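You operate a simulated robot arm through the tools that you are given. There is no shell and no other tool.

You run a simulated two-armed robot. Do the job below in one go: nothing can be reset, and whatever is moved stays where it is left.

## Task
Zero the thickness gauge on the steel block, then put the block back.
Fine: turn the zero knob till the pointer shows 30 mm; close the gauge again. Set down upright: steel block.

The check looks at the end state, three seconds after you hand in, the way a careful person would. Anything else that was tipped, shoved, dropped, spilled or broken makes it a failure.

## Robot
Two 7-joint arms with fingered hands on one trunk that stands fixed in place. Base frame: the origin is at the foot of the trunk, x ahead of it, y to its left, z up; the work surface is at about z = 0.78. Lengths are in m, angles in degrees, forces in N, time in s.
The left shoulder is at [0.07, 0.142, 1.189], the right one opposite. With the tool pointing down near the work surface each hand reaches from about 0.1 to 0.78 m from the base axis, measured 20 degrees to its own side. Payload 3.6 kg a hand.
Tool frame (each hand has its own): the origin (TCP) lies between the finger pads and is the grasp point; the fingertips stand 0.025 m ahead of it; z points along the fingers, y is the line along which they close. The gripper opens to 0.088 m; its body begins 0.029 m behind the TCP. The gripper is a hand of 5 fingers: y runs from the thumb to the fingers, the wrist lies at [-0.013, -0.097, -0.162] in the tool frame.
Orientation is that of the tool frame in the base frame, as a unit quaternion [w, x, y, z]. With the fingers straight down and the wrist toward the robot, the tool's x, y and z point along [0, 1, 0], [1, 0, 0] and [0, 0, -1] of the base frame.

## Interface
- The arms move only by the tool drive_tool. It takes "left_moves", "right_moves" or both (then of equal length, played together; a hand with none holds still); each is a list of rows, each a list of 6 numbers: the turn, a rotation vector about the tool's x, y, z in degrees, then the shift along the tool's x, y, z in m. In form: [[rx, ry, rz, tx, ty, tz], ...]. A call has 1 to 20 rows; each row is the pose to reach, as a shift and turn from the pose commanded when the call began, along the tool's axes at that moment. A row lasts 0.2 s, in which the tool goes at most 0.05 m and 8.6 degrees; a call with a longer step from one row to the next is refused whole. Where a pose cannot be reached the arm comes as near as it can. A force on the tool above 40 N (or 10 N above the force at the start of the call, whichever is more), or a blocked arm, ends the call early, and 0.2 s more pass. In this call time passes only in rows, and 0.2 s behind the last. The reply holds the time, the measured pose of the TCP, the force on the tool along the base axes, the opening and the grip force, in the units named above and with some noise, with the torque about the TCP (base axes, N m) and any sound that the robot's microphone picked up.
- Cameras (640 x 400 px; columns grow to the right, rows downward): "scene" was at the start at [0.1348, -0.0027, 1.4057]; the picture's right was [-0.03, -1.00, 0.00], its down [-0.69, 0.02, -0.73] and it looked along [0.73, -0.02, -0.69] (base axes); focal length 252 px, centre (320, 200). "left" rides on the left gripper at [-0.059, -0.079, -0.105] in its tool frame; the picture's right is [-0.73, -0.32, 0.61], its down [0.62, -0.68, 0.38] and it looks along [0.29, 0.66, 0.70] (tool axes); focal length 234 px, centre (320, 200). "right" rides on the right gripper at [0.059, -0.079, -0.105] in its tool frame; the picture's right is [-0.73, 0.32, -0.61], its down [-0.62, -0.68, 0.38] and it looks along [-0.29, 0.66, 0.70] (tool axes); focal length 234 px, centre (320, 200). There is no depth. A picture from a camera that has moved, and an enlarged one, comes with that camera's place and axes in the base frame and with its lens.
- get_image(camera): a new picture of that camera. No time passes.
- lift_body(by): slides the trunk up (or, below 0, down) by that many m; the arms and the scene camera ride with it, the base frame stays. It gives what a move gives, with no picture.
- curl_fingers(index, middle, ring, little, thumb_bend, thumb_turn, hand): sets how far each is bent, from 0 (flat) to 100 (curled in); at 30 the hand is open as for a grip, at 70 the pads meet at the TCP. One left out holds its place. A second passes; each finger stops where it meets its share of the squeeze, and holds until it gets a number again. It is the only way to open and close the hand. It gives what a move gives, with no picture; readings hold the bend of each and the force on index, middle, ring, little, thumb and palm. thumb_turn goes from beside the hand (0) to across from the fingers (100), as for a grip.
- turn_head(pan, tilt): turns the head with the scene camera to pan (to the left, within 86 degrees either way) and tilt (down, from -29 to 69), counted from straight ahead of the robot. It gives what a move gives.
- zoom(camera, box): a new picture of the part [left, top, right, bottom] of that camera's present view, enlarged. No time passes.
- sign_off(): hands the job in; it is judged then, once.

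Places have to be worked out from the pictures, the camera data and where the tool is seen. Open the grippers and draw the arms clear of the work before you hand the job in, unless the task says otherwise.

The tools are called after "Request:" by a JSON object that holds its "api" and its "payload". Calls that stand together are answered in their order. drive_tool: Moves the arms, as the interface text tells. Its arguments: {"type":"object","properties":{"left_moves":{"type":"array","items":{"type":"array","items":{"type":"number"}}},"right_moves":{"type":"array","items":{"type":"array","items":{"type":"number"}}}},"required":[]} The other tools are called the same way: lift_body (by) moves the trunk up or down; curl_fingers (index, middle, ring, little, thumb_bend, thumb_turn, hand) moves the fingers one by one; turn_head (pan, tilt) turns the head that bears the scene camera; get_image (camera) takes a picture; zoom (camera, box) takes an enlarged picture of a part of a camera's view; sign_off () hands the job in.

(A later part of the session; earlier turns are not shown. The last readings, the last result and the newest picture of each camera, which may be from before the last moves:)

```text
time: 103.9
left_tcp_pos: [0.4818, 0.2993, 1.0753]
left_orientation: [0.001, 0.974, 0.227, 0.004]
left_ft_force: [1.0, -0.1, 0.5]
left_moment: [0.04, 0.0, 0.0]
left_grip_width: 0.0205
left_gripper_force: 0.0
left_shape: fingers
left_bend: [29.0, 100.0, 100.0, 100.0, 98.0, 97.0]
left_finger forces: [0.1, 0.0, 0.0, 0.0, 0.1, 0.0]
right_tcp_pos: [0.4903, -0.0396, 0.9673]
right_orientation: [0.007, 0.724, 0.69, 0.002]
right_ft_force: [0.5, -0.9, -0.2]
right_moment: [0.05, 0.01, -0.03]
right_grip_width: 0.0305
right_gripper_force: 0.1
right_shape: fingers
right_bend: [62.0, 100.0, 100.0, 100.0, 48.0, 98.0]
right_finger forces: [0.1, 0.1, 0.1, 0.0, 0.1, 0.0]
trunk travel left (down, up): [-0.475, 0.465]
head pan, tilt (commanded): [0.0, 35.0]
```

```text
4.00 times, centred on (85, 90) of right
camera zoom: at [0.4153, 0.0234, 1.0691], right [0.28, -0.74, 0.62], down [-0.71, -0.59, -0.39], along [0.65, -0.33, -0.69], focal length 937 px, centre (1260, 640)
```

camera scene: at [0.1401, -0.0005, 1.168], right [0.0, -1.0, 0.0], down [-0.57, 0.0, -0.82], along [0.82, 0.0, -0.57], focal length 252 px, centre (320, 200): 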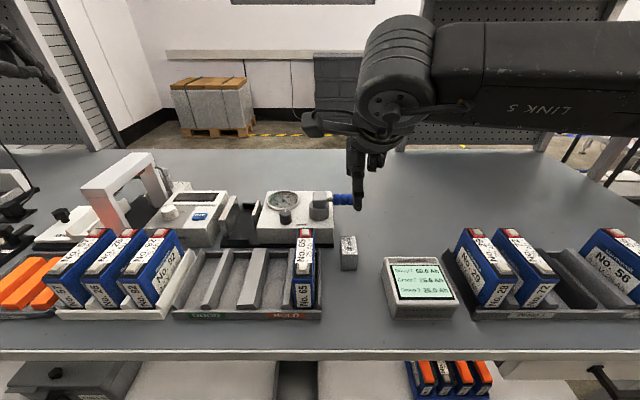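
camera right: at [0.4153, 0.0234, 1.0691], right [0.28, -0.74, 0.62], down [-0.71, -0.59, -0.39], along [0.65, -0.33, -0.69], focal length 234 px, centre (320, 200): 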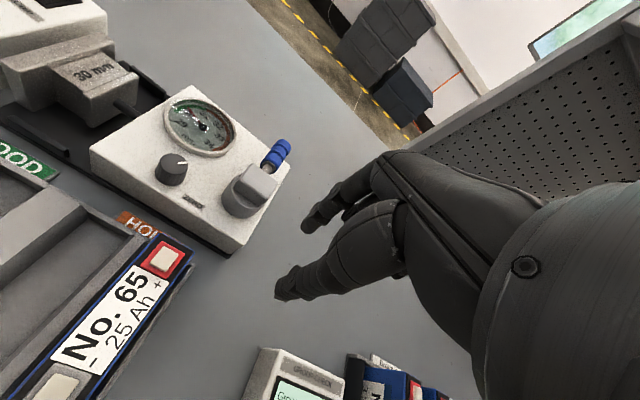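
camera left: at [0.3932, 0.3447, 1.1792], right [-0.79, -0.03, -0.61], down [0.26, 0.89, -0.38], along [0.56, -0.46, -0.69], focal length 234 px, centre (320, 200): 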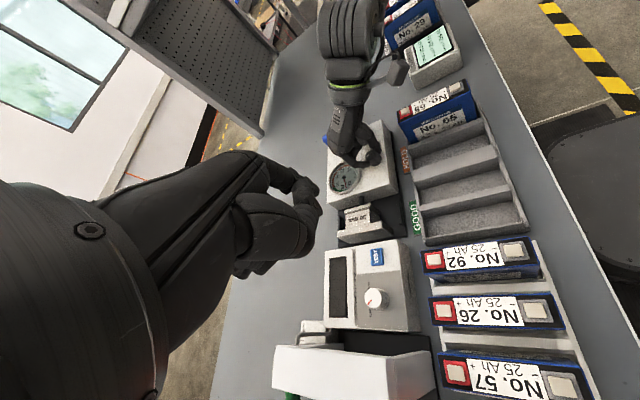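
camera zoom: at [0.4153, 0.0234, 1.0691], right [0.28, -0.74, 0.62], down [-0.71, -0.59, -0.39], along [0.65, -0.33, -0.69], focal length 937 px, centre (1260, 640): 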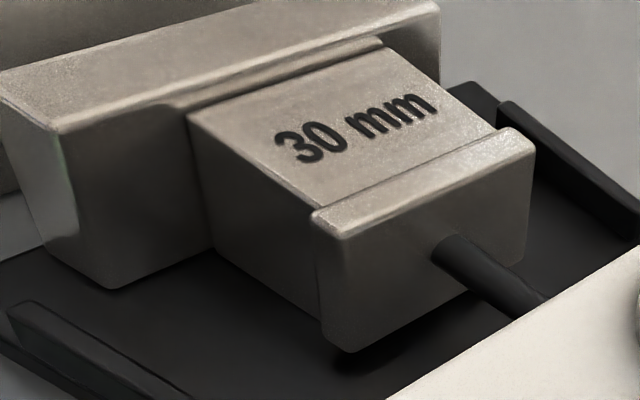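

The block sits flush and square between the jaws, so the zero setting is true. Now I reopen the lever the same way as before: open hand, yaw -37°, index on the handle's left side.

Request:
{"api": "drive_tool", "payload": {"right_moves": [[0, 0, -7.8, 0.008, 0.0186, 0.003], [0, 0, -15.6, 0.016, 0.037, 0.006], [0, 0, -23.4, 0.0243, 0.0558, 0.009], [0, 0, -31.2, 0.0324, 0.0744, 0.013], [0, 0, -39, 0.0405, 0.097, 0.017]]}}

Request:
{"api": "curl_fingers", "payload": {"hand": "right", "index": 30, "middle": 30, "ring": 30, "little": 30, "thumb_bend": 30}}

Request:
{"api": "zoom", "payload": {"camera": "scene", "box": [250, 120, 370, 230]}}

```text
time: 105.1
left_tcp_pos: [0.483, 0.3009, 1.0754]
left_orientation: [0.002, 0.974, 0.226, 0.003]
left_ft_force: [0.4, -0.2, -0.2]
left_moment: [-0.01, 0.01, 0.02]
left_grip_width: 0.0205
left_gripper_force: 0.1
left_shape: fingers
left_bend: [29.0, 100.0, 100.0, 100.0, 98.0, 97.0]
left_finger forces: [0.1, 0.0, 0.0, 0.1, 0.1, 0.1]
right_tcp_pos: [0.5912, -0.0047, 0.949]
right_orientation: [0.006, 0.452, 0.892, -0.002]
right_ft_force: [-0.5, 0.0, -0.2]
right_moment: [-0.04, 0.0, -0.01]
right_grip_width: 0.0304
right_gripper_force: 0.0
right_shape: fingers
right_bend: [62.0, 100.0, 100.0, 100.0, 48.0, 98.0]
right_finger forces: [0.1, 0.1, 0.0, 0.0, 0.0, 0.0]
trunk travel left (down, up): [-0.475, 0.465]
head pan, tilt (commanded): [0.0, 35.0]
```

```text
time: 106.1
left_tcp_pos: [0.4828, 0.3003, 1.0753]
left_orientation: [0.002, 0.974, 0.226, 0.004]
left_ft_force: [0.2, -0.4, 0.5]
left_moment: [0.04, 0.0, 0.04]
left_grip_width: 0.0203
left_gripper_force: 0.1
left_shape: fingers
left_bend: [29.0, 100.0, 100.0, 100.0, 98.0, 97.0]
left_finger forces: [0.0, 0.1, 0.0, 0.1, 0.1, 0.0]
right_tcp_pos: [0.5896, -0.0047, 0.9495]
right_orientation: [0.006, 0.453, 0.891, -0.002]
right_ft_force: [0.2, -0.6, -0.3]
right_moment: [-0.01, 0.0, 0.05]
right_grip_width: 0.0845
right_gripper_force: 0.1
right_shape: fingers
right_bend: [30.0, 30.0, 30.0, 30.0, 30.0, 96.0]
right_finger forces: [0.1, 0.0, 0.0, 0.0, 0.0, 0.1]
trunk travel left (down, up): [-0.475, 0.465]
head pan, tilt (commanded): [0.0, 35.0]
```

```text
3.64 times, centred on (310, 175) of scene
camera zoom: at [0.1402, -0.0005, 1.168], right [0.0, -1.0, 0.0], down [-0.57, 0.0, -0.82], along [0.82, 0.0, -0.57], focal length 915 px, centre (356, 291)
```

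zoom: 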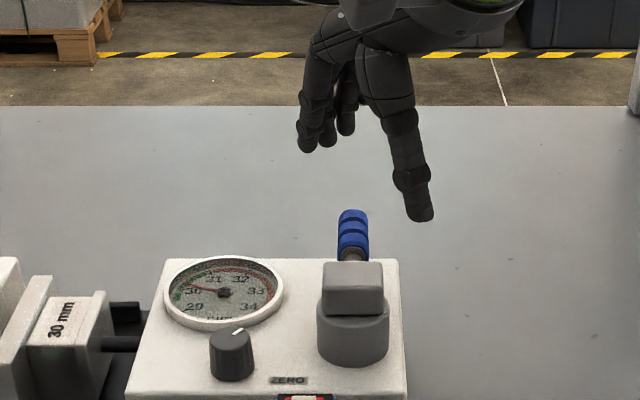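

The hand is at the same place as for the first opening. I descend to the handle and check forces.

Request:
{"api": "drive_tool", "payload": {"right_moves": [[0, 0, 0, 0, 0, 0.025], [0, 0, 0, 0, 0, 0.05], [0, 0, 0, 0, 0, 0.07]]}}

Request:
{"api": "drive_tool", "payload": {"right_moves": [[0, 0, 0, -0.0048, -0.0036, 0], [0, 0, 0, -0.0096, -0.0072, 0], [0, 0, 0, -0.0128, -0.0096, 0], [0, 0, 0, -0.0176, -0.0132, 0]]}}

```text
time: 106.9
left_tcp_pos: [0.4822, 0.3002, 1.0748]
left_orientation: [0.003, 0.974, 0.227, 0.004]
left_ft_force: [0.2, 0.2, -0.7]
left_moment: [-0.02, 0.0, 0.0]
left_grip_width: 0.0205
left_gripper_force: 0.1
left_shape: fingers
left_bend: [29.0, 100.0, 100.0, 100.0, 98.0, 97.0]
left_finger forces: [0.0, 0.0, 0.0, 0.1, 0.0, 0.1]
right_tcp_pos: [0.5887, -0.0049, 0.8787]
right_orientation: [0.007, 0.454, 0.891, -0.003]
right_ft_force: [-0.2, -0.8, -0.1]
right_moment: [0.02, 0.02, 0.04]
right_grip_width: 0.0847
right_gripper_force: 0.0
right_shape: fingers
right_bend: [30.0, 30.0, 30.0, 30.0, 30.0, 96.0]
right_finger forces: [0.0, 0.1, 0.0, 0.0, 0.0, 0.1]
trunk travel left (down, up): [-0.475, 0.465]
head pan, tilt (commanded): [0.0, 35.0]
```

```text
time: 107.9
left_tcp_pos: [0.4814, 0.3006, 1.0737]
left_orientation: [0.002, 0.974, 0.228, 0.005]
left_ft_force: [0.7, -0.4, -0.8]
left_moment: [0.01, 0.04, -0.01]
left_grip_width: 0.0205
left_gripper_force: 0.0
left_shape: fingers
left_bend: [29.0, 100.0, 100.0, 100.0, 98.0, 97.0]
left_finger forces: [0.0, 0.0, 0.0, 0.0, 0.0, 0.1]
right_tcp_pos: [0.5906, -0.0267, 0.8795]
right_orientation: [0.006, 0.453, 0.891, -0.003]
right_ft_force: [0.1, 0.9, -0.1]
right_moment: [0.01, 0.04, 0.05]
right_grip_width: 0.0858
right_gripper_force: 0.3
right_shape: fingers
right_bend: [29.0, 30.0, 30.0, 30.0, 30.0, 96.0]
right_finger forces: [0.8, 0.1, 0.0, 0.0, 0.0, 0.0]
trunk travel left (down, up): [-0.475, 0.465]
head pan, tilt (commanded): [0.0, 35.0]
```

The handle is moving. I follow the same arc to about 60° in one go and check the picture.

Request:
{"api": "drive_tool", "payload": {"right_moves": [[0, 0, 0, -0.0048, -0.003, 0], [0, 0, 0, -0.0096, -0.0061, 0], [0, 0, 0, -0.0162, -0.0125, 0], [0, 0, 0, -0.0228, -0.0189, 0], [0, 0, 0, -0.0276, -0.0262, 0], [0, 0, 0, -0.0324, -0.0336, 0], [0, 0, 0, -0.035, -0.0424, 0], [0, 0, 0, -0.0375, -0.0512, 0]]}}

Request:
{"api": "zoom", "payload": {"camera": "scene", "box": [220, 140, 360, 250]}}

```text
time: 109.7
left_tcp_pos: [0.4806, 0.3011, 1.0751]
left_orientation: [0.001, 0.974, 0.227, 0.004]
left_ft_force: [0.2, -0.1, 0.5]
left_moment: [0.0, -0.01, -0.01]
left_grip_width: 0.0204
left_gripper_force: 0.1
left_shape: fingers
left_bend: [29.0, 100.0, 100.0, 100.0, 98.0, 97.0]
left_finger forces: [0.0, 0.1, 0.0, 0.0, 0.0, 0.0]
right_tcp_pos: [0.5713, -0.0873, 0.8802]
right_orientation: [0.006, 0.453, 0.891, -0.002]
right_ft_force: [0.8, 0.7, 1.3]
right_moment: [0.01, 0.03, 0.0]
right_grip_width: 0.0853
right_gripper_force: 0.9
right_shape: fingers
right_bend: [30.0, 30.0, 30.0, 30.0, 30.0, 96.0]
right_finger forces: [0.2, 0.0, 0.1, 0.0, 0.0, 0.0]
trunk travel left (down, up): [-0.475, 0.465]
head pan, tilt (commanded): [0.0, 35.0]
```

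```text
3.64 times, centred on (290, 195) of scene
camera zoom: at [0.1401, -0.0007, 1.168], right [0.0, -1.0, 0.0], down [-0.57, 0.0, -0.82], along [0.82, 0.0, -0.57], focal length 915 px, centre (429, 218)
```

zoom: 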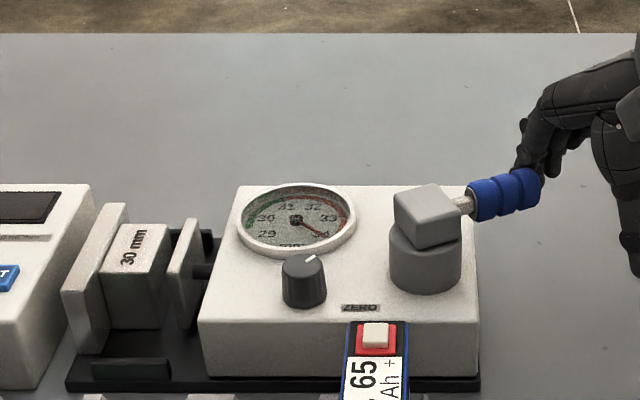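

The plunger has retracted and the block stayed standing. I finish the lever's stroke to the end and lift the hand away.

Request:
{"api": "drive_tool", "payload": {"right_moves": [[0, 0, 0, 0.0001, -0.0065, 0], [0, 0, 0, 0.0003, -0.013, 0], [0, 0, 0, 0.0004, -0.0195, 0], [0, 0, 0, 0.0007, -0.0255, 0]]}}

Request:
{"api": "drive_tool", "payload": {"right_moves": [[0, 0, 0, 0, 0, -0.03], [0, 0, 0, 0, 0, -0.06], [0, 0, 0, 0, 0, -0.09]]}}

Request:
{"api": "zoom", "payload": {"camera": "scene", "box": [220, 140, 360, 250]}}

```text
time: 110.7
left_tcp_pos: [0.4821, 0.3005, 1.0759]
left_orientation: [0.002, 0.974, 0.227, 0.004]
left_ft_force: [0.1, -0.8, -0.2]
left_moment: [0.01, 0.0, -0.02]
left_grip_width: 0.0203
left_gripper_force: 0.0
left_shape: fingers
left_bend: [29.0, 100.0, 100.0, 100.0, 98.0, 97.0]
left_finger forces: [0.0, 0.0, 0.0, 0.0, 0.1, 0.1]
right_tcp_pos: [0.5485, -0.1001, 0.8801]
right_orientation: [0.007, 0.453, 0.891, -0.002]
right_ft_force: [-0.1, -0.4, -0.2]
right_moment: [-0.01, 0.0, 0.0]
right_grip_width: 0.085
right_gripper_force: 0.1
right_shape: fingers
right_bend: [30.0, 30.0, 30.0, 30.0, 30.0, 96.0]
right_finger forces: [0.1, 0.0, 0.0, 0.0, 0.1, 0.0]
trunk travel left (down, up): [-0.475, 0.465]
head pan, tilt (commanded): [0.0, 35.0]
```

```text
time: 111.5
left_tcp_pos: [0.4803, 0.3004, 1.0746]
left_orientation: [0.002, 0.974, 0.227, 0.004]
left_ft_force: [-0.2, -0.4, 1.2]
left_moment: [0.02, 0.0, 0.02]
left_grip_width: 0.0205
left_gripper_force: 0.0
left_shape: fingers
left_bend: [29.0, 100.0, 100.0, 100.0, 98.0, 97.0]
left_finger forces: [0.1, 0.0, 0.0, 0.0, 0.0, 0.1]
right_tcp_pos: [0.5485, -0.0996, 0.9715]
right_orientation: [0.006, 0.453, 0.892, -0.002]
right_ft_force: [0.2, 0.4, -0.5]
right_moment: [0.03, -0.01, -0.01]
right_grip_width: 0.0848
right_gripper_force: 0.1
right_shape: fingers
right_bend: [30.0, 30.0, 30.0, 30.0, 30.0, 96.0]
right_finger forces: [0.0, 0.0, 0.0, 0.0, 0.1, 0.0]
trunk travel left (down, up): [-0.475, 0.465]
head pan, tilt (commanded): [0.0, 35.0]
```

```text
3.64 times, centred on (290, 195) of scene
camera zoom: at [0.1395, -0.0001, 1.168], right [0.0, -1.0, 0.0], down [-0.57, 0.0, -0.82], along [0.82, 0.0, -0.57], focal length 915 px, centre (429, 218)
```

zoom: 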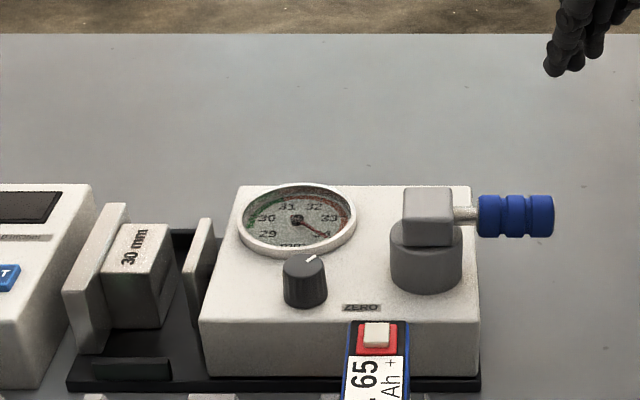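

The gauge is fully open and the block stands against the fixed jaw. Before returning for the block, I move the left hand back out of the way, since the right wrist's camera passes close to where it is.

Request:
{"api": "drive_tool", "payload": {"left_moves": [[0, 0, 0, 0.009, -0.018, 0], [0, 0, -8, 0.018, -0.036, 0], [0, 0, -16, 0.026, -0.054, 0], [0, 0, -24, 0.035, -0.072, 0], [0, 0, -32, 0.044, -0.09, 0], [0, 0, -40, 0.053, -0.108, 0], [0, 0, -48, 0.053, -0.108, 0], [0, 0, -56, 0.053, -0.108, 0], [0, 0, -64, 0.053, -0.108, 0]]}}

Request:
{"api": "curl_fingers", "payload": {"hand": "right", "index": 40, "middle": 40, "ring": 100, "little": 100, "thumb_bend": 40}}

```text
time: 113.5
left_tcp_pos: [0.4812, 0.421, 1.0749]
left_orientation: [0.002, 0.706, 0.708, 0.0]
left_ft_force: [-0.6, -0.8, 0.7]
left_moment: [0.02, 0.05, 0.01]
left_grip_width: 0.0206
left_gripper_force: 0.0
left_shape: fingers
left_bend: [29.0, 100.0, 100.0, 100.0, 98.0, 97.0]
left_finger forces: [0.1, 0.0, 0.0, 0.0, 0.0, 0.1]
left hand out of reach, approached as far as the arm can: row 1
right_tcp_pos: [0.5494, -0.1015, 0.9705]
right_orientation: [0.006, 0.453, 0.892, -0.002]
right_ft_force: [0.4, -0.4, 0.0]
right_moment: [-0.01, -0.03, 0.0]
right_grip_width: 0.085
right_gripper_force: 0.2
right_shape: fingers
right_bend: [30.0, 30.0, 30.0, 30.0, 30.0, 96.0]
right_finger forces: [0.1, 0.1, 0.1, 0.0, 0.2, 0.0]
trunk travel left (down, up): [-0.475, 0.465]
head pan, tilt (commanded): [0.0, 35.0]
```

```text
time: 114.5
left_tcp_pos: [0.48, 0.4218, 1.0745]
left_orientation: [0.002, 0.707, 0.707, 0.0]
left_ft_force: [-0.1, 0.2, 0.2]
left_moment: [0.03, -0.01, 0.0]
left_grip_width: 0.0205
left_gripper_force: 0.1
left_shape: fingers
left_bend: [29.0, 100.0, 100.0, 100.0, 98.0, 97.0]
left_finger forces: [0.0, 0.0, 0.0, 0.0, 0.1, 0.1]
right_tcp_pos: [0.5497, -0.1008, 0.9694]
right_orientation: [0.006, 0.453, 0.891, -0.003]
right_ft_force: [0.8, 0.1, 0.0]
right_moment: [0.01, -0.03, 0.01]
right_grip_width: 0.064
right_gripper_force: 0.1
right_shape: fingers
right_bend: [40.0, 40.0, 100.0, 100.0, 40.0, 97.0]
right_finger forces: [0.0, 0.0, 0.0, 0.1, 0.0, 0.1]
trunk travel left (down, up): [-0.475, 0.465]
head pan, tilt (commanded): [0.0, 35.0]
```

Left hand is clear and the right hand is shaped for the block. I carry it back above the jaws with yaw 0.

Request:
{"api": "drive_tool", "payload": {"right_moves": [[0, 0, 5.2, 0.0288, 0.0268, 0], [0, 0, 10.4, 0.0575, 0.0537, 0], [0, 0, 15.6, 0.0863, 0.0805, 0], [0, 0, 20.8, 0.1151, 0.1073, 0], [0, 0, 26, 0.1439, 0.1341, 0], [0, 0, 31.2, 0.1726, 0.161, 0], [0, 0, 36.2, 0.2014, 0.1878, 0]]}}

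Request:
{"api": "zoom", "payload": {"camera": "right", "box": [140, 170, 380, 350]}}

Request:
{"api": "zoom", "payload": {"camera": "scene", "box": [215, 120, 305, 250]}}

```text
time: 116.1
left_tcp_pos: [0.4814, 0.4241, 1.075]
left_orientation: [0.002, 0.707, 0.707, 0.0]
left_ft_force: [0.1, 1.4, -0.3]
left_moment: [-0.01, 0.01, 0.01]
left_grip_width: 0.0204
left_gripper_force: 0.1
left_shape: fingers
left_bend: [29.0, 100.0, 100.0, 100.0, 98.0, 97.0]
left_finger forces: [0.0, 0.0, 0.1, 0.0, 0.1, 0.0]
right_tcp_pos: [0.5812, 0.1749, 0.9683]
right_orientation: [0.008, 0.707, 0.707, -0.001]
right_ft_force: [0.9, -0.2, 0.4]
right_moment: [-0.06, 0.03, 0.01]
right_grip_width: 0.064
right_gripper_force: 0.0
right_shape: fingers
right_bend: [40.0, 40.0, 100.0, 100.0, 40.0, 97.0]
right_finger forces: [0.1, 0.0, 0.0, 0.0, 0.0, 0.0]
trunk travel left (down, up): [-0.475, 0.465]
head pan, tilt (commanded): [0.0, 35.0]
```

```text
2.22 times, centred on (260, 260) of right
camera zoom: at [0.5034, 0.2353, 1.0709], right [0.32, -0.72, 0.62], down [-0.68, -0.63, -0.38], along [0.66, -0.3, -0.69], focal length 520 px, centre (453, 67)
```

zoom: 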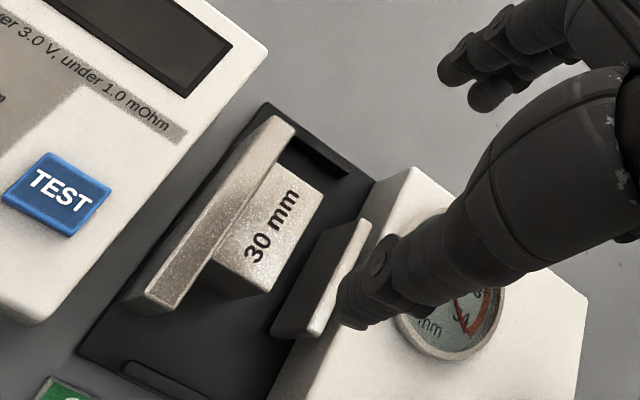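

```text
3.08 times, centred on (260, 185) of scene
camera zoom: at [0.1396, 0.0019, 1.168], right [0.0, -1.0, 0.0], down [-0.57, 0.0, -0.82], along [0.82, 0.0, -0.57], focal length 774 px, centre (505, 246)
```

zoom: 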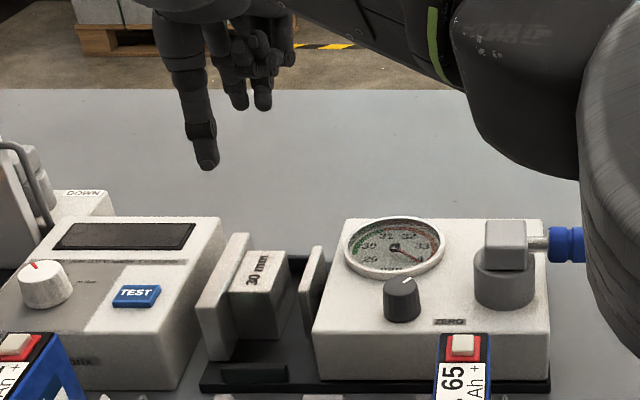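

The block's centre is at about (0.586, 0.181). I align the hand (TCP to (0.586, 0.175)) and descend around the block, pausing midway to check.

Request:
{"api": "drive_tool", "payload": {"right_moves": [[0, 0, 0, 0.001, 0.0035, 0.02], [0, 0, 0, 0.0015, 0.0035, 0.05], [0, 0, 0, 0.0017, 0.0035, 0.085]]}}

Request:
{"api": "zoom", "payload": {"camera": "right", "box": [180, 170, 380, 340]}}

Request:
{"api": "zoom", "payload": {"camera": "scene", "box": [220, 150, 300, 245]}}

```text
time: 116.9
left_tcp_pos: [0.4813, 0.4207, 1.0746]
left_orientation: [0.001, 0.707, 0.707, 0.0]
left_ft_force: [-0.3, -0.3, 0.2]
left_moment: [0.01, 0.03, 0.01]
left_grip_width: 0.0209
left_gripper_force: 0.1
left_shape: fingers
left_bend: [29.0, 100.0, 100.0, 100.0, 98.0, 97.0]
left_finger forces: [0.1, 0.0, 0.0, 0.1, 0.1, 0.0]
right_tcp_pos: [0.5856, 0.1742, 0.8834]
right_orientation: [0.006, 0.708, 0.707, -0.001]
right_ft_force: [-0.3, 0.3, -0.3]
right_moment: [-0.02, 0.0, 0.01]
right_grip_width: 0.0641
right_gripper_force: 0.0
right_shape: fingers
right_bend: [40.0, 40.0, 100.0, 100.0, 40.0, 97.0]
right_finger forces: [0.1, 0.0, 0.1, 0.1, 0.0, 0.1]
trunk travel left (down, up): [-0.475, 0.465]
head pan, tilt (commanded): [0.0, 35.0]
```

```text
2.35 times, centred on (280, 255) of right
camera zoom: at [0.5083, 0.2335, 0.9853], right [0.32, -0.72, 0.62], down [-0.68, -0.63, -0.38], along [0.66, -0.3, -0.69], focal length 551 px, centre (414, 71)
```

zoom: 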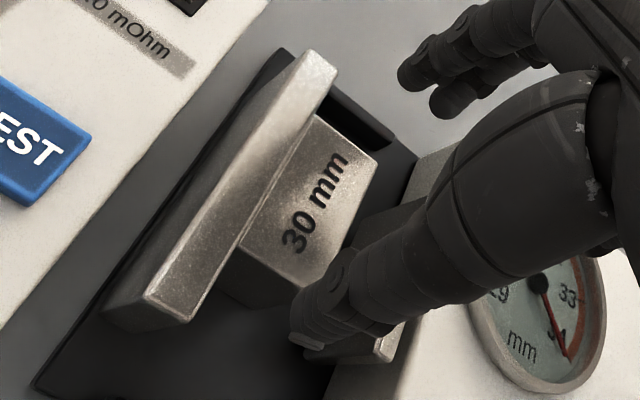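

```text
4.21 times, centred on (260, 198) of scene
camera zoom: at [0.1407, -0.0003, 1.1679], right [0.0, -1.0, 0.0], down [-0.57, 0.0, -0.82], along [0.82, 0.0, -0.57], focal length 1059 px, centre (573, 210)
```

zoom: 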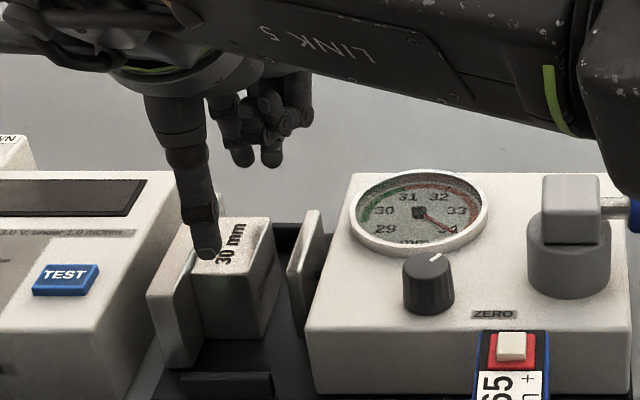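

Index (y ≈ 0.181) clears the jaw and both fingertips clear the block. I descend the last 47 mm.

Request:
{"api": "drive_tool", "payload": {"right_moves": [[0, 0, 0, 0.0003, 0, 0.02], [0, 0, 0, 0.0006, 0, 0.038], [0, 0, 0, 0.0006, 0, 0.047]]}}

Request:
{"api": "zoom", "payload": {"camera": "right", "box": [180, 170, 380, 340]}}

Request:
{"api": "zoom", "payload": {"camera": "scene", "box": [220, 150, 300, 245]}}

```text
time: 117.7
left_tcp_pos: [0.4812, 0.4217, 1.0743]
left_orientation: [0.001, 0.707, 0.707, 0.001]
left_ft_force: [0.1, 0.3, 0.1]
left_moment: [0.02, 0.04, 0.01]
left_grip_width: 0.0208
left_gripper_force: 0.2
left_shape: fingers
left_bend: [29.0, 100.0, 100.0, 100.0, 98.0, 97.0]
left_finger forces: [0.0, 0.0, 0.0, 0.0, 0.0, 0.0]
right_tcp_pos: [0.5861, 0.1728, 0.8362]
right_orientation: [0.007, 0.708, 0.706, 0.0]
right_ft_force: [0.2, 1.1, -0.3]
right_moment: [-0.01, -0.01, 0.0]
right_grip_width: 0.0643
right_gripper_force: 0.1
right_shape: fingers
right_bend: [40.0, 40.0, 100.0, 100.0, 40.0, 97.0]
right_finger forces: [0.1, 0.1, 0.0, 0.0, 0.0, 0.1]
trunk travel left (down, up): [-0.475, 0.465]
head pan, tilt (commanded): [0.0, 35.0]
```

```text
2.35 times, centred on (280, 255) of right
camera zoom: at [0.5087, 0.2333, 0.9383], right [0.32, -0.72, 0.62], down [-0.68, -0.63, -0.38], along [0.66, -0.3, -0.69], focal length 551 px, centre (414, 71)
```

zoom: 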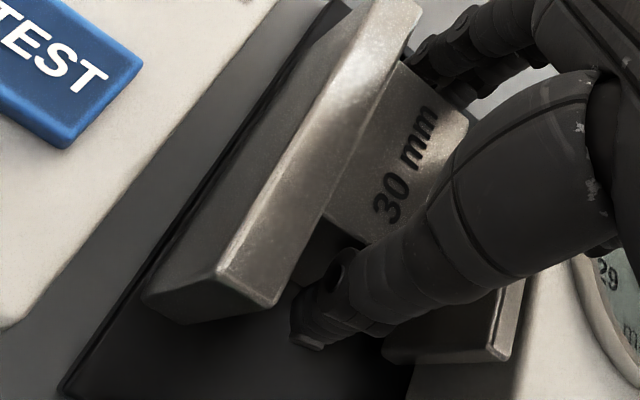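

```text
4.21 times, centred on (260, 198) of scene
camera zoom: at [0.1403, -0.0005, 1.168], right [0.0, -1.0, 0.0], down [-0.57, 0.0, -0.82], along [0.82, 0.0, -0.57], focal length 1059 px, centre (573, 210)
```

zoom: 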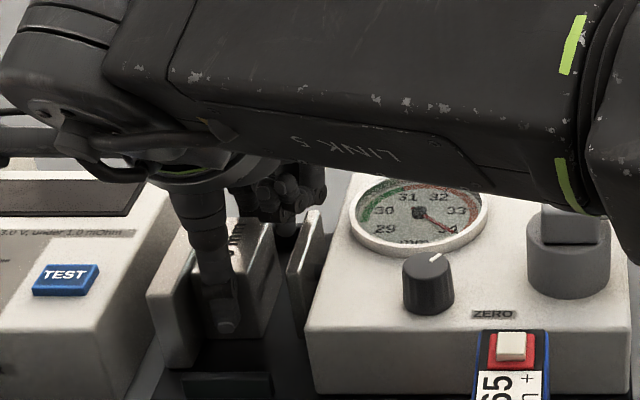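

The hand is in place with no contact. I close the fingers on the block as before.

Request:
{"api": "curl_fingers", "payload": {"hand": "right", "index": 52, "middle": 52, "thumb_bend": 52}}

Request:
{"api": "curl_fingers", "payload": {"hand": "right", "index": 64, "middle": 62, "thumb_bend": 62}}

Request:
{"api": "zoom", "payload": {"camera": "right", "box": [180, 170, 380, 340]}}

```text
time: 118.7
left_tcp_pos: [0.4818, 0.4219, 1.0746]
left_orientation: [0.001, 0.707, 0.707, 0.001]
left_ft_force: [-0.2, 0.5, 0.8]
left_moment: [0.02, 0.0, -0.01]
left_grip_width: 0.0207
left_gripper_force: 0.0
left_shape: fingers
left_bend: [29.0, 100.0, 100.0, 100.0, 98.0, 97.0]
left_finger forces: [0.0, 0.1, 0.0, 0.0, 0.0, 0.0]
right_tcp_pos: [0.5858, 0.1727, 0.8356]
right_orientation: [0.006, 0.708, 0.706, -0.001]
right_ft_force: [-1.0, -0.3, 0.8]
right_moment: [-0.04, -0.08, 0.0]
right_grip_width: 0.046
right_gripper_force: 4.2
right_shape: fingers
right_bend: [49.0, 50.0, 100.0, 100.0, 48.0, 98.0]
right_finger forces: [2.4, 1.3, 0.1, 0.1, 4.5, 0.0]
trunk travel left (down, up): [-0.475, 0.465]
head pan, tilt (commanded): [0.0, 35.0]
```

```text
time: 119.7
left_tcp_pos: [0.4817, 0.4212, 1.0746]
left_orientation: [0.001, 0.707, 0.707, 0.0]
left_ft_force: [0.1, -1.0, -0.3]
left_moment: [0.02, 0.0, -0.01]
left_grip_width: 0.0206
left_gripper_force: 0.1
left_shape: fingers
left_bend: [29.0, 100.0, 100.0, 100.0, 98.0, 97.0]
left_finger forces: [0.0, 0.1, 0.0, 0.0, 0.0, 0.0]
right_tcp_pos: [0.586, 0.1728, 0.8355]
right_orientation: [0.007, 0.708, 0.706, -0.001]
right_ft_force: [1.4, -0.9, 0.6]
right_moment: [-0.03, -0.24, -0.01]
right_grip_width: 0.0439
right_gripper_force: 13.2
right_shape: fingers
right_bend: [51.0, 56.0, 100.0, 100.0, 50.0, 98.0]
right_finger forces: [9.2, 5.3, 0.0, 0.0, 12.2, 0.0]
trunk travel left (down, up): [-0.475, 0.465]
head pan, tilt (commanded): [0.0, 35.0]
```

```text
2.35 times, centred on (280, 255) of right
camera zoom: at [0.5087, 0.2332, 0.9386], right [0.32, -0.72, 0.62], down [-0.68, -0.63, -0.38], along [0.66, -0.3, -0.69], focal length 551 px, centre (414, 71)
```

zoom: 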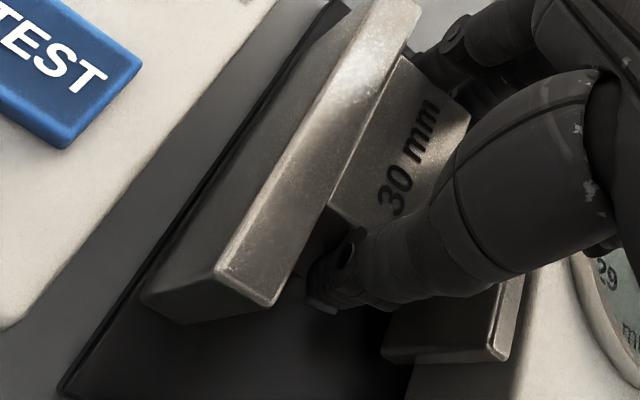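

Gripped with 13 N. I slide the block 3 mm off the fixed jaw and lift it slowly, then fully.

Request:
{"api": "drive_tool", "payload": {"right_moves": [[0, 0, 0, -0.0015, 0, -0.0015], [0, 0, 0, -0.004, 0, -0.008], [0, 0, 0, -0.004, 0, -0.02]]}}

Request:
{"api": "drive_tool", "payload": {"right_moves": [[0, 0, 0, 0, 0, -0.03], [0, 0, 0, 0, 0, -0.065], [0, 0, 0, 0, 0, -0.1], [0, 0, 0, 0, 0, -0.115]]}}

Request:
{"api": "zoom", "payload": {"camera": "right", "box": [140, 150, 400, 350]}}

Request:
{"api": "zoom", "payload": {"camera": "scene", "box": [215, 120, 305, 250]}}

```text
time: 120.5
left_tcp_pos: [0.4818, 0.423, 1.0749]
left_orientation: [0.001, 0.707, 0.707, 0.0]
left_ft_force: [0.5, -0.2, -0.4]
left_moment: [0.04, 0.0, 0.01]
left_grip_width: 0.0206
left_gripper_force: 0.0
left_shape: fingers
left_bend: [29.0, 100.0, 100.0, 100.0, 98.0, 97.0]
left_finger forces: [0.0, 0.0, 0.0, 0.1, 0.0, 0.0]
right_tcp_pos: [0.5866, 0.1717, 0.8559]
right_orientation: [0.006, 0.708, 0.706, -0.001]
right_ft_force: [-0.4, 0.8, -4.4]
right_moment: [-0.04, -0.01, -0.02]
right_grip_width: 0.0435
right_gripper_force: 12.8
right_shape: fingers
right_bend: [51.0, 56.0, 100.0, 100.0, 50.0, 98.0]
right_finger forces: [8.6, 4.4, 0.1, 0.0, 12.4, 0.0]
trunk travel left (down, up): [-0.475, 0.465]
head pan, tilt (commanded): [0.0, 35.0]
```

```text
time: 121.5
left_tcp_pos: [0.4808, 0.4231, 1.0741]
left_orientation: [0.001, 0.708, 0.707, 0.0]
left_ft_force: [1.3, -0.6, 0.4]
left_moment: [0.0, 0.01, -0.03]
left_grip_width: 0.0203
left_gripper_force: 0.0
left_shape: fingers
left_bend: [29.0, 100.0, 100.0, 100.0, 98.0, 97.0]
left_finger forces: [0.0, 0.1, 0.0, 0.1, 0.0, 0.0]
right_tcp_pos: [0.585, 0.1719, 0.9717]
right_orientation: [0.007, 0.707, 0.707, -0.001]
right_ft_force: [0.6, 0.3, -5.4]
right_moment: [0.0, -0.03, -0.01]
right_grip_width: 0.0435
right_gripper_force: 12.7
right_shape: fingers
right_bend: [51.0, 56.0, 100.0, 100.0, 50.0, 98.0]
right_finger forces: [8.7, 4.3, 0.1, 0.0, 12.4, 0.0]
trunk travel left (down, up): [-0.475, 0.465]
head pan, tilt (commanded): [0.0, 35.0]
```

```text
2.00 times, centred on (270, 250) of right
camera zoom: at [0.5078, 0.2313, 1.0735], right [0.32, -0.72, 0.62], down [-0.68, -0.63, -0.38], along [0.66, -0.3, -0.69], focal length 468 px, centre (420, 100)
```

zoom: 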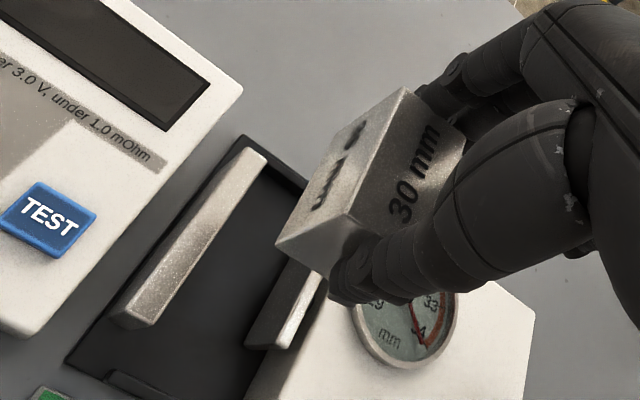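

```text
3.08 times, centred on (260, 185) of scene
camera zoom: at [0.1407, 0.0, 1.1679], right [0.0, -1.0, 0.0], down [-0.57, 0.0, -0.82], along [0.82, 0.0, -0.57], focal length 774 px, centre (505, 246)
```

zoom: 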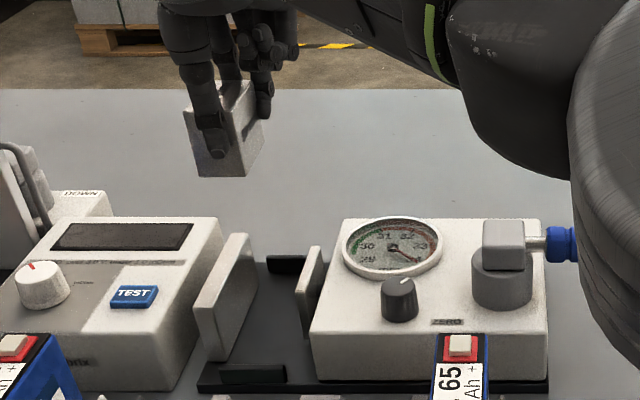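

The block is out cleanly and held firmly. I zoom to check whether it is twisted in the grip before carrying it home.

Request:
{"api": "zoom", "payload": {"camera": "scene", "box": [235, 150, 265, 180]}}

Request:
{"api": "zoom", "payload": {"camera": "right", "box": [270, 180, 370, 280]}}

```text
13.33 times, centred on (250, 165) of scene
camera zoom: at [0.1407, 0.0, 1.1679], right [0.0, -1.0, 0.0], down [-0.57, 0.0, -0.82], along [0.82, 0.0, -0.57], focal length 3355 px, centre (1253, 667)
```

zoom: 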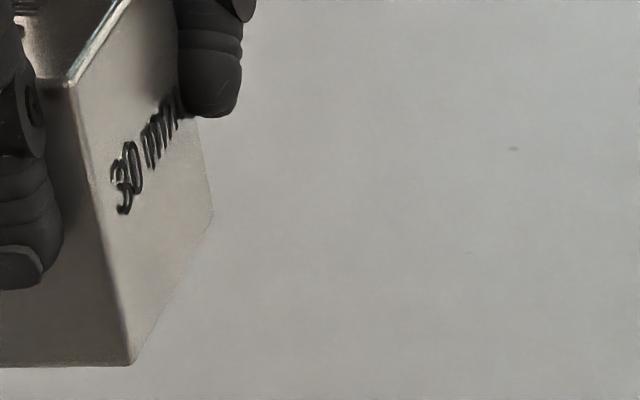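

```text
4.00 times, centred on (320, 230) of right
camera zoom: at [0.5078, 0.2313, 1.0735], right [0.32, -0.72, 0.62], down [-0.68, -0.63, -0.38], along [0.66, -0.3, -0.69], focal length 937 px, centre (320, 80)
```

zoom: 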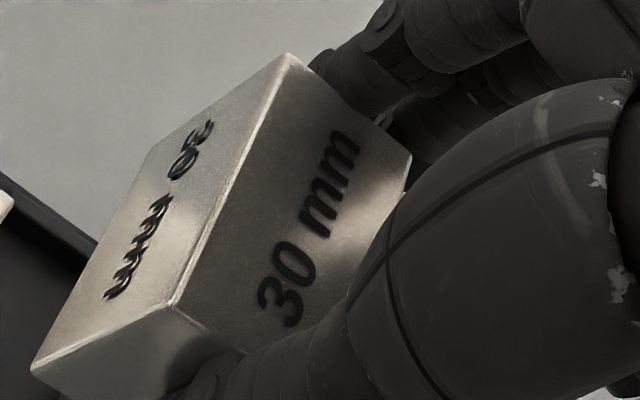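

The block is square in the grip, offset +5 mm along tool x. I carry it back above its original place, aiming for a block centre of (0.482, -0.056).

Request:
{"api": "drive_tool", "payload": {"right_moves": [[0, 0, 0, -0.033, -0.015, 0], [0, 0, 0, -0.066, -0.03, 0], [0, 0, 0, -0.099, -0.045, 0], [0, 0, 0, -0.132, -0.06, 0], [0, 0, 0, -0.165, -0.075, 0], [0, 0, 0, -0.198, -0.09, 0], [0, 0, 0, -0.231, -0.105, 0]]}}

Request:
{"api": "get_image", "payload": {"camera": "right"}}

Request:
{"api": "zoom", "payload": {"camera": "scene", "box": [280, 130, 420, 290]}}

```text
time: 123.1
left_tcp_pos: [0.4812, 0.4193, 1.0758]
left_orientation: [0.0, 0.707, 0.707, 0.001]
left_ft_force: [0.7, 0.1, 1.0]
left_moment: [0.03, 0.02, -0.05]
left_grip_width: 0.0204
left_gripper_force: 0.1
left_shape: fingers
left_bend: [29.0, 100.0, 100.0, 100.0, 98.0, 97.0]
left_finger forces: [0.0, 0.1, 0.1, 0.1, 0.1, 0.0]
right_tcp_pos: [0.4792, -0.0632, 0.9718]
right_orientation: [0.006, 0.708, 0.707, 0.0]
right_ft_force: [-0.9, 0.4, -4.8]
right_moment: [-0.01, 0.01, 0.0]
right_grip_width: 0.0435
right_gripper_force: 13.3
right_shape: fingers
right_bend: [51.0, 57.0, 100.0, 100.0, 50.0, 99.0]
right_finger forces: [8.7, 4.2, 0.0, 0.0, 12.2, 0.0]
trunk travel left (down, up): [-0.475, 0.465]
head pan, tilt (commanded): [0.0, 35.0]
```

```text
taken
camera right: at [0.4016, -0.0014, 1.0746], right [0.32, -0.72, 0.62], down [-0.68, -0.63, -0.38], along [0.66, -0.3, -0.69], focal length 234 px, centre (320, 200)
```

right: 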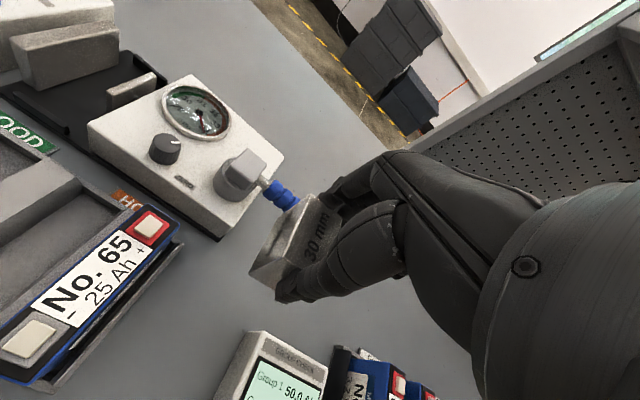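

```text
2.50 times, centred on (350, 210) of scene
camera zoom: at [0.14, -0.0019, 1.168], right [0.0, -1.0, 0.0], down [-0.57, 0.0, -0.82], along [0.82, 0.0, -0.57], focal length 629 px, centre (245, 175)
```

zoom: 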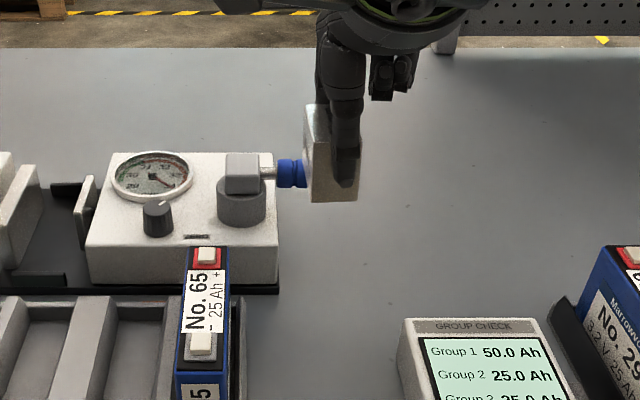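

I correct by 4 mm in y and descend toward the table, stopping with the block about 3 cm above it to check.

Request:
{"api": "drive_tool", "payload": {"right_moves": [[0, 0, 0, 0.0044, -0.0004, 0.02], [0, 0, 0, 0.0044, -0.0004, 0.05], [0, 0, 0, 0.0044, -0.0004, 0.08], [0, 0, 0, 0.0044, -0.0004, 0.112]]}}

Request:
{"api": "zoom", "payload": {"camera": "right", "box": [140, 140, 420, 380]}}

Request:
{"api": "zoom", "payload": {"camera": "scene", "box": [280, 150, 400, 290]}}

```text
time: 124.1
left_tcp_pos: [0.4824, 0.4209, 1.0745]
left_orientation: [0.0, 0.707, 0.708, -0.001]
left_ft_force: [-0.5, -0.6, 0.9]
left_moment: [0.03, 0.04, 0.0]
left_grip_width: 0.0203
left_gripper_force: 0.0
left_shape: fingers
left_bend: [29.0, 100.0, 100.0, 100.0, 98.0, 97.0]
left_finger forces: [0.1, 0.1, 0.0, 0.0, 0.0, 0.1]
right_tcp_pos: [0.482, -0.056, 0.8591]
right_orientation: [0.006, 0.708, 0.706, 0.0]
right_ft_force: [0.8, -0.2, -6.0]
right_moment: [0.0, -0.04, -0.02]
right_grip_width: 0.0434
right_gripper_force: 12.1
right_shape: fingers
right_bend: [51.0, 57.0, 100.0, 100.0, 50.0, 99.0]
right_finger forces: [8.7, 4.1, 0.1, 0.1, 12.1, 0.0]
trunk travel left (down, up): [-0.475, 0.465]
head pan, tilt (commanded): [0.0, 35.0]
```

```text
1.67 times, centred on (280, 260) of right
camera zoom: at [0.4037, 0.0031, 0.9612], right [0.32, -0.72, 0.62], down [-0.68, -0.63, -0.38], along [0.66, -0.3, -0.69], focal length 390 px, centre (387, 100)
```

zoom: 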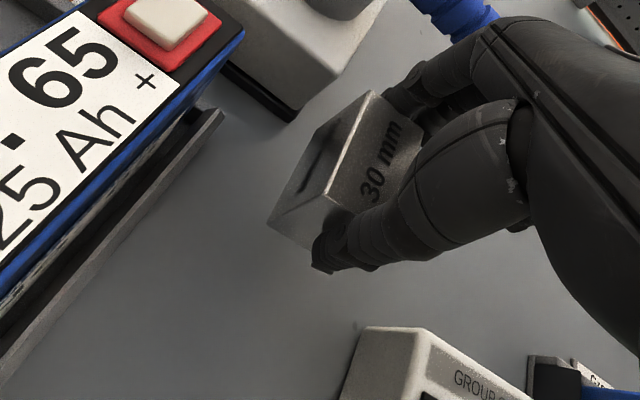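

```text
2.86 times, centred on (340, 220) of scene
camera zoom: at [0.1414, -0.0008, 1.1678], right [0.0, -1.0, 0.0], down [-0.57, 0.0, -0.82], along [0.82, 0.0, -0.57], focal length 719 px, centre (263, 143)
```

zoom: 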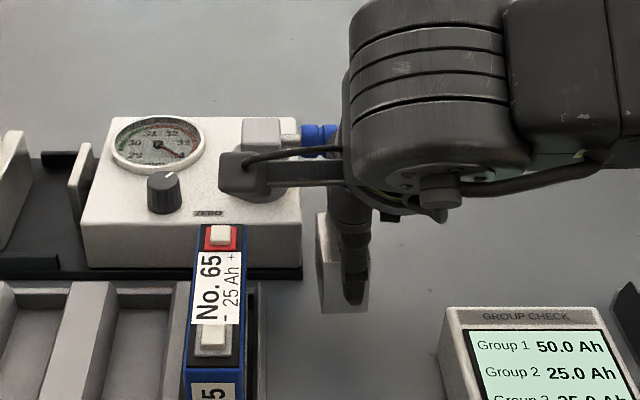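

Reading (0.482, -0.056) — I correct by about -3.5 mm in y and -2 mm in x while lowering to just above the table.

Request:
{"api": "drive_tool", "payload": {"right_moves": [[0, 0, 0, -0.0035, -0.002, 0.01], [0, 0, 0, -0.0035, -0.002, 0.02], [0, 0, 0, -0.0035, -0.002, 0.028]]}}

Request:
{"api": "zoom", "payload": {"camera": "right", "box": [180, 150, 340, 310]}}

```text
time: 124.9
left_tcp_pos: [0.4813, 0.4203, 1.0748]
left_orientation: [0.001, 0.708, 0.707, 0.0]
left_ft_force: [0.5, 0.5, -0.3]
left_moment: [-0.01, 0.0, -0.03]
left_grip_width: 0.0207
left_gripper_force: 0.1
left_shape: fingers
left_bend: [29.0, 100.0, 100.0, 100.0, 98.0, 97.0]
left_finger forces: [0.0, 0.0, 0.1, 0.0, 0.0, 0.0]
right_tcp_pos: [0.4794, -0.0591, 0.8314]
right_orientation: [0.007, 0.707, 0.707, 0.001]
right_ft_force: [-0.2, -0.9, -5.4]
right_moment: [-0.04, -0.02, 0.03]
right_grip_width: 0.0432
right_gripper_force: 12.4
right_shape: fingers
right_bend: [51.0, 57.0, 100.0, 100.0, 50.0, 99.0]
right_finger forces: [8.7, 4.0, 0.1, 0.1, 12.0, 0.1]
trunk travel left (down, up): [-0.475, 0.465]
head pan, tilt (commanded): [0.0, 35.0]
```

```text
2.50 times, centred on (260, 230) of right
camera zoom: at [0.4015, -0.0005, 0.9342], right [0.32, -0.72, 0.62], down [-0.68, -0.63, -0.38], along [0.66, -0.3, -0.69], focal length 585 px, centre (470, 125)
```

zoom: 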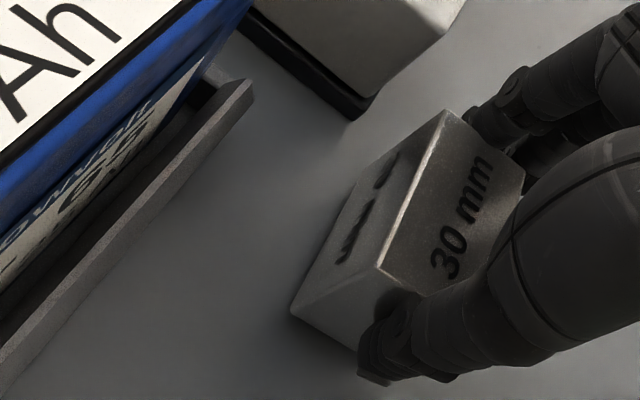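

By the same camera that measured the block originally, it is about 2.5 mm off in x and y and turned about 2–3°. I correct these and lower until it touches the table.

Request:
{"api": "drive_tool", "payload": {"right_moves": [[0, 0, 1, -0.0012, 0.0012, 0.0], [0, 0, 2, -0.0025, 0.0025, 0.0015], [0, 0, 2, -0.0025, 0.0025, 0.0035]]}}

Request:
{"api": "drive_tool", "payload": {"right_moves": [[0, 0, 0, 0, 0, 0.0015], [0, 0, 0, 0, 0, 0.0025]]}}

Request:
{"api": "zoom", "payload": {"camera": "right", "box": [180, 150, 340, 310]}}

```text
time: 125.7
left_tcp_pos: [0.4817, 0.4221, 1.0747]
left_orientation: [0.002, 0.707, 0.707, 0.0]
left_ft_force: [0.7, 0.6, 0.1]
left_moment: [0.01, 0.01, -0.01]
left_grip_width: 0.0206
left_gripper_force: 0.1
left_shape: fingers
left_bend: [29.0, 100.0, 100.0, 100.0, 98.0, 97.0]
left_finger forces: [0.0, 0.0, 0.1, 0.0, 0.0, 0.1]
right_tcp_pos: [0.4821, -0.0624, 0.8284]
right_orientation: [0.005, 0.72, 0.694, -0.001]
right_ft_force: [-0.7, 0.2, -4.4]
right_moment: [-0.04, -0.04, 0.03]
right_grip_width: 0.0431
right_gripper_force: 12.2
right_shape: fingers
right_bend: [51.0, 57.0, 100.0, 100.0, 50.0, 99.0]
right_finger forces: [8.7, 4.0, 0.0, 0.0, 12.0, 0.0]
trunk travel left (down, up): [-0.475, 0.465]
head pan, tilt (commanded): [0.0, 35.0]
```

```text
time: 126.3
left_tcp_pos: [0.4813, 0.4209, 1.0748]
left_orientation: [0.002, 0.707, 0.707, 0.0]
left_ft_force: [-0.7, 0.1, -0.1]
left_moment: [0.0, 0.02, -0.02]
left_grip_width: 0.0205
left_gripper_force: 0.0
left_shape: fingers
left_bend: [29.0, 100.0, 100.0, 100.0, 98.0, 97.0]
left_finger forces: [0.1, 0.0, 0.1, 0.0, 0.1, 0.0]
right_tcp_pos: [0.4809, -0.0622, 0.8263]
right_orientation: [0.007, 0.72, 0.694, 0.0]
right_ft_force: [1.4, -0.8, 3.3]
right_moment: [-0.03, -0.21, -0.03]
right_grip_width: 0.0434
right_gripper_force: 13.6
right_shape: fingers
right_bend: [51.0, 57.0, 100.0, 100.0, 50.0, 99.0]
right_finger forces: [8.9, 5.3, 0.0, 0.0, 12.6, 0.1]
trunk travel left (down, up): [-0.475, 0.465]
head pan, tilt (commanded): [0.0, 35.0]
```

```text
2.50 times, centred on (260, 230) of right
camera zoom: at [0.4055, -0.0003, 0.929], right [0.29, -0.73, 0.62], down [-0.7, -0.6, -0.39], along [0.65, -0.32, -0.69], focal length 585 px, centre (470, 125)
```

zoom: 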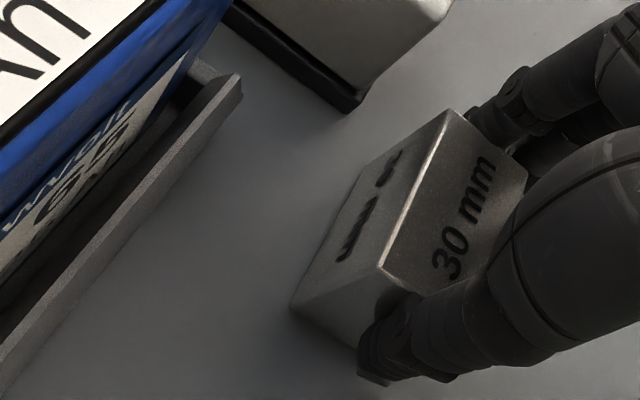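

The table has the block (+3 N). I open the fingers to release it.

Request:
{"api": "curl_fingers", "payload": {"hand": "right", "index": 40, "middle": 40, "thumb_bend": 40}}

Request:
{"api": "zoom", "payload": {"camera": "right", "box": [180, 150, 340, 310]}}

Request:
{"api": "zoom", "payload": {"camera": "scene", "box": [300, 200, 400, 290]}}

```text
time: 127.3
left_tcp_pos: [0.4811, 0.4213, 1.0741]
left_orientation: [0.002, 0.707, 0.707, 0.0]
left_ft_force: [-0.4, -0.8, 0.5]
left_moment: [0.02, 0.04, 0.02]
left_grip_width: 0.0204
left_gripper_force: 0.0
left_shape: fingers
left_bend: [29.0, 100.0, 100.0, 100.0, 98.0, 97.0]
left_finger forces: [0.0, 0.0, 0.0, 0.1, 0.0, 0.1]
right_tcp_pos: [0.4816, -0.0624, 0.8254]
right_orientation: [0.007, 0.72, 0.694, 0.001]
right_ft_force: [0.2, 0.0, -0.9]
right_moment: [0.03, 0.03, 0.0]
right_grip_width: 0.063
right_gripper_force: 0.1
right_shape: fingers
right_bend: [40.0, 40.0, 100.0, 100.0, 40.0, 97.0]
right_finger forces: [0.1, 0.1, 0.0, 0.1, 0.0, 0.0]
trunk travel left (down, up): [-0.475, 0.465]
head pan, tilt (commanded): [0.0, 35.0]
```

```text
2.50 times, centred on (260, 230) of right
camera zoom: at [0.4056, -0.0001, 0.9283], right [0.29, -0.73, 0.62], down [-0.7, -0.6, -0.38], along [0.65, -0.32, -0.69], focal length 585 px, centre (470, 125)
```

zoom: 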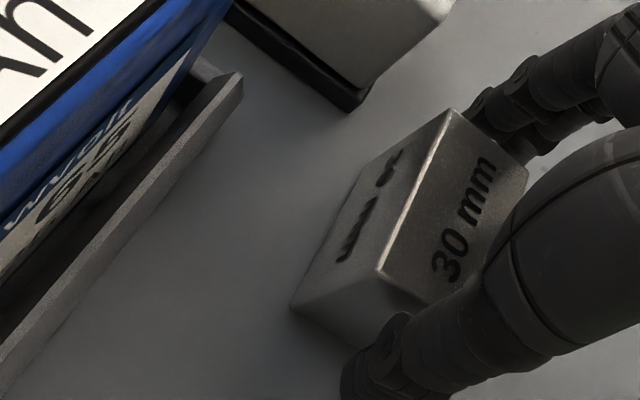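

```text
4.44 times, centred on (350, 245) of scene
camera zoom: at [0.1401, -0.0005, 1.168], right [0.0, -1.0, 0.0], down [-0.57, 0.0, -0.82], along [0.82, 0.0, -0.57], focal length 1118 px, centre (187, 0)
```

zoom: 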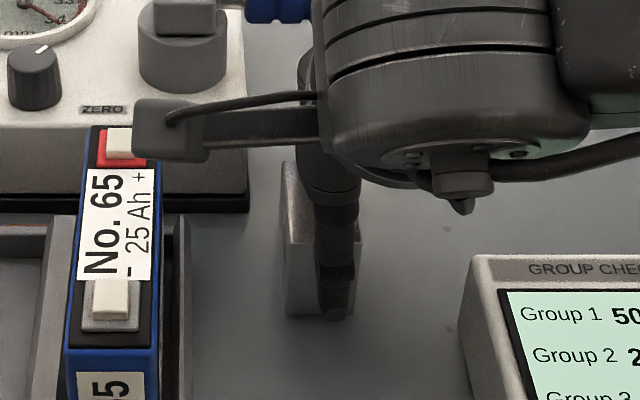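

The block is released and standing. I lift the hand straight up and compare the block's position with the original picture.

Request:
{"api": "drive_tool", "payload": {"right_moves": [[0, 0, 0, 0, 0, -0.01], [0, 0, 0, 0, 0, -0.035], [0, 0, 0, 0, 0, -0.07], [0, 0, 0, 0, 0, -0.11], [0, 0, 0, 0, 0, -0.145]]}}

Request:
{"api": "zoom", "payload": {"camera": "scene", "box": [210, 165, 360, 275]}}

Request:
{"api": "zoom", "payload": {"camera": "right", "box": [180, 220, 300, 320]}}

```text
time: 128.5
left_tcp_pos: [0.4803, 0.4225, 1.0744]
left_orientation: [0.0, 0.707, 0.707, 0.0]
left_ft_force: [0.2, 0.3, 0.6]
left_moment: [-0.01, 0.01, 0.0]
left_grip_width: 0.0207
left_gripper_force: 0.1
left_shape: fingers
left_bend: [29.0, 100.0, 100.0, 100.0, 98.0, 97.0]
left_finger forces: [0.0, 0.1, 0.1, 0.1, 0.1, 0.1]
right_tcp_pos: [0.4798, -0.0615, 0.9729]
right_orientation: [0.006, 0.72, 0.694, -0.001]
right_ft_force: [0.3, 0.6, 0.0]
right_moment: [0.01, -0.01, 0.04]
right_grip_width: 0.0636
right_gripper_force: 0.0
right_shape: fingers
right_bend: [40.0, 40.0, 100.0, 100.0, 40.0, 97.0]
right_finger forces: [0.1, 0.0, 0.0, 0.1, 0.0, 0.0]
trunk travel left (down, up): [-0.475, 0.465]
head pan, tilt (commanded): [0.0, 35.0]
```

```text
3.64 times, centred on (285, 220) of scene
camera zoom: at [0.1395, -0.0002, 1.168], right [0.0, -1.0, 0.0], down [-0.57, 0.0, -0.82], along [0.82, 0.0, -0.57], focal length 915 px, centre (447, 127)
```

zoom: 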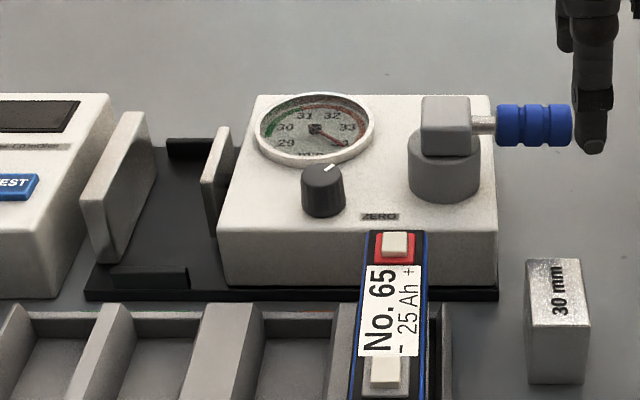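

```text
4.00 times, centred on (240, 270) of right
camera zoom: at [0.4043, 0.0016, 1.0748], right [0.29, -0.73, 0.62], down [-0.7, -0.6, -0.38], along [0.65, -0.32, -0.69], focal length 937 px, centre (640, -80)
```

zoom: 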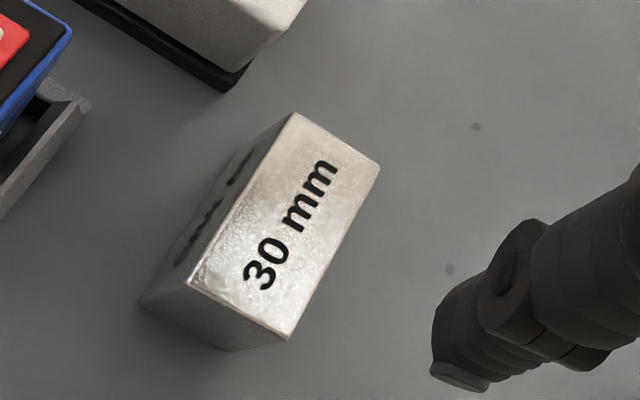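

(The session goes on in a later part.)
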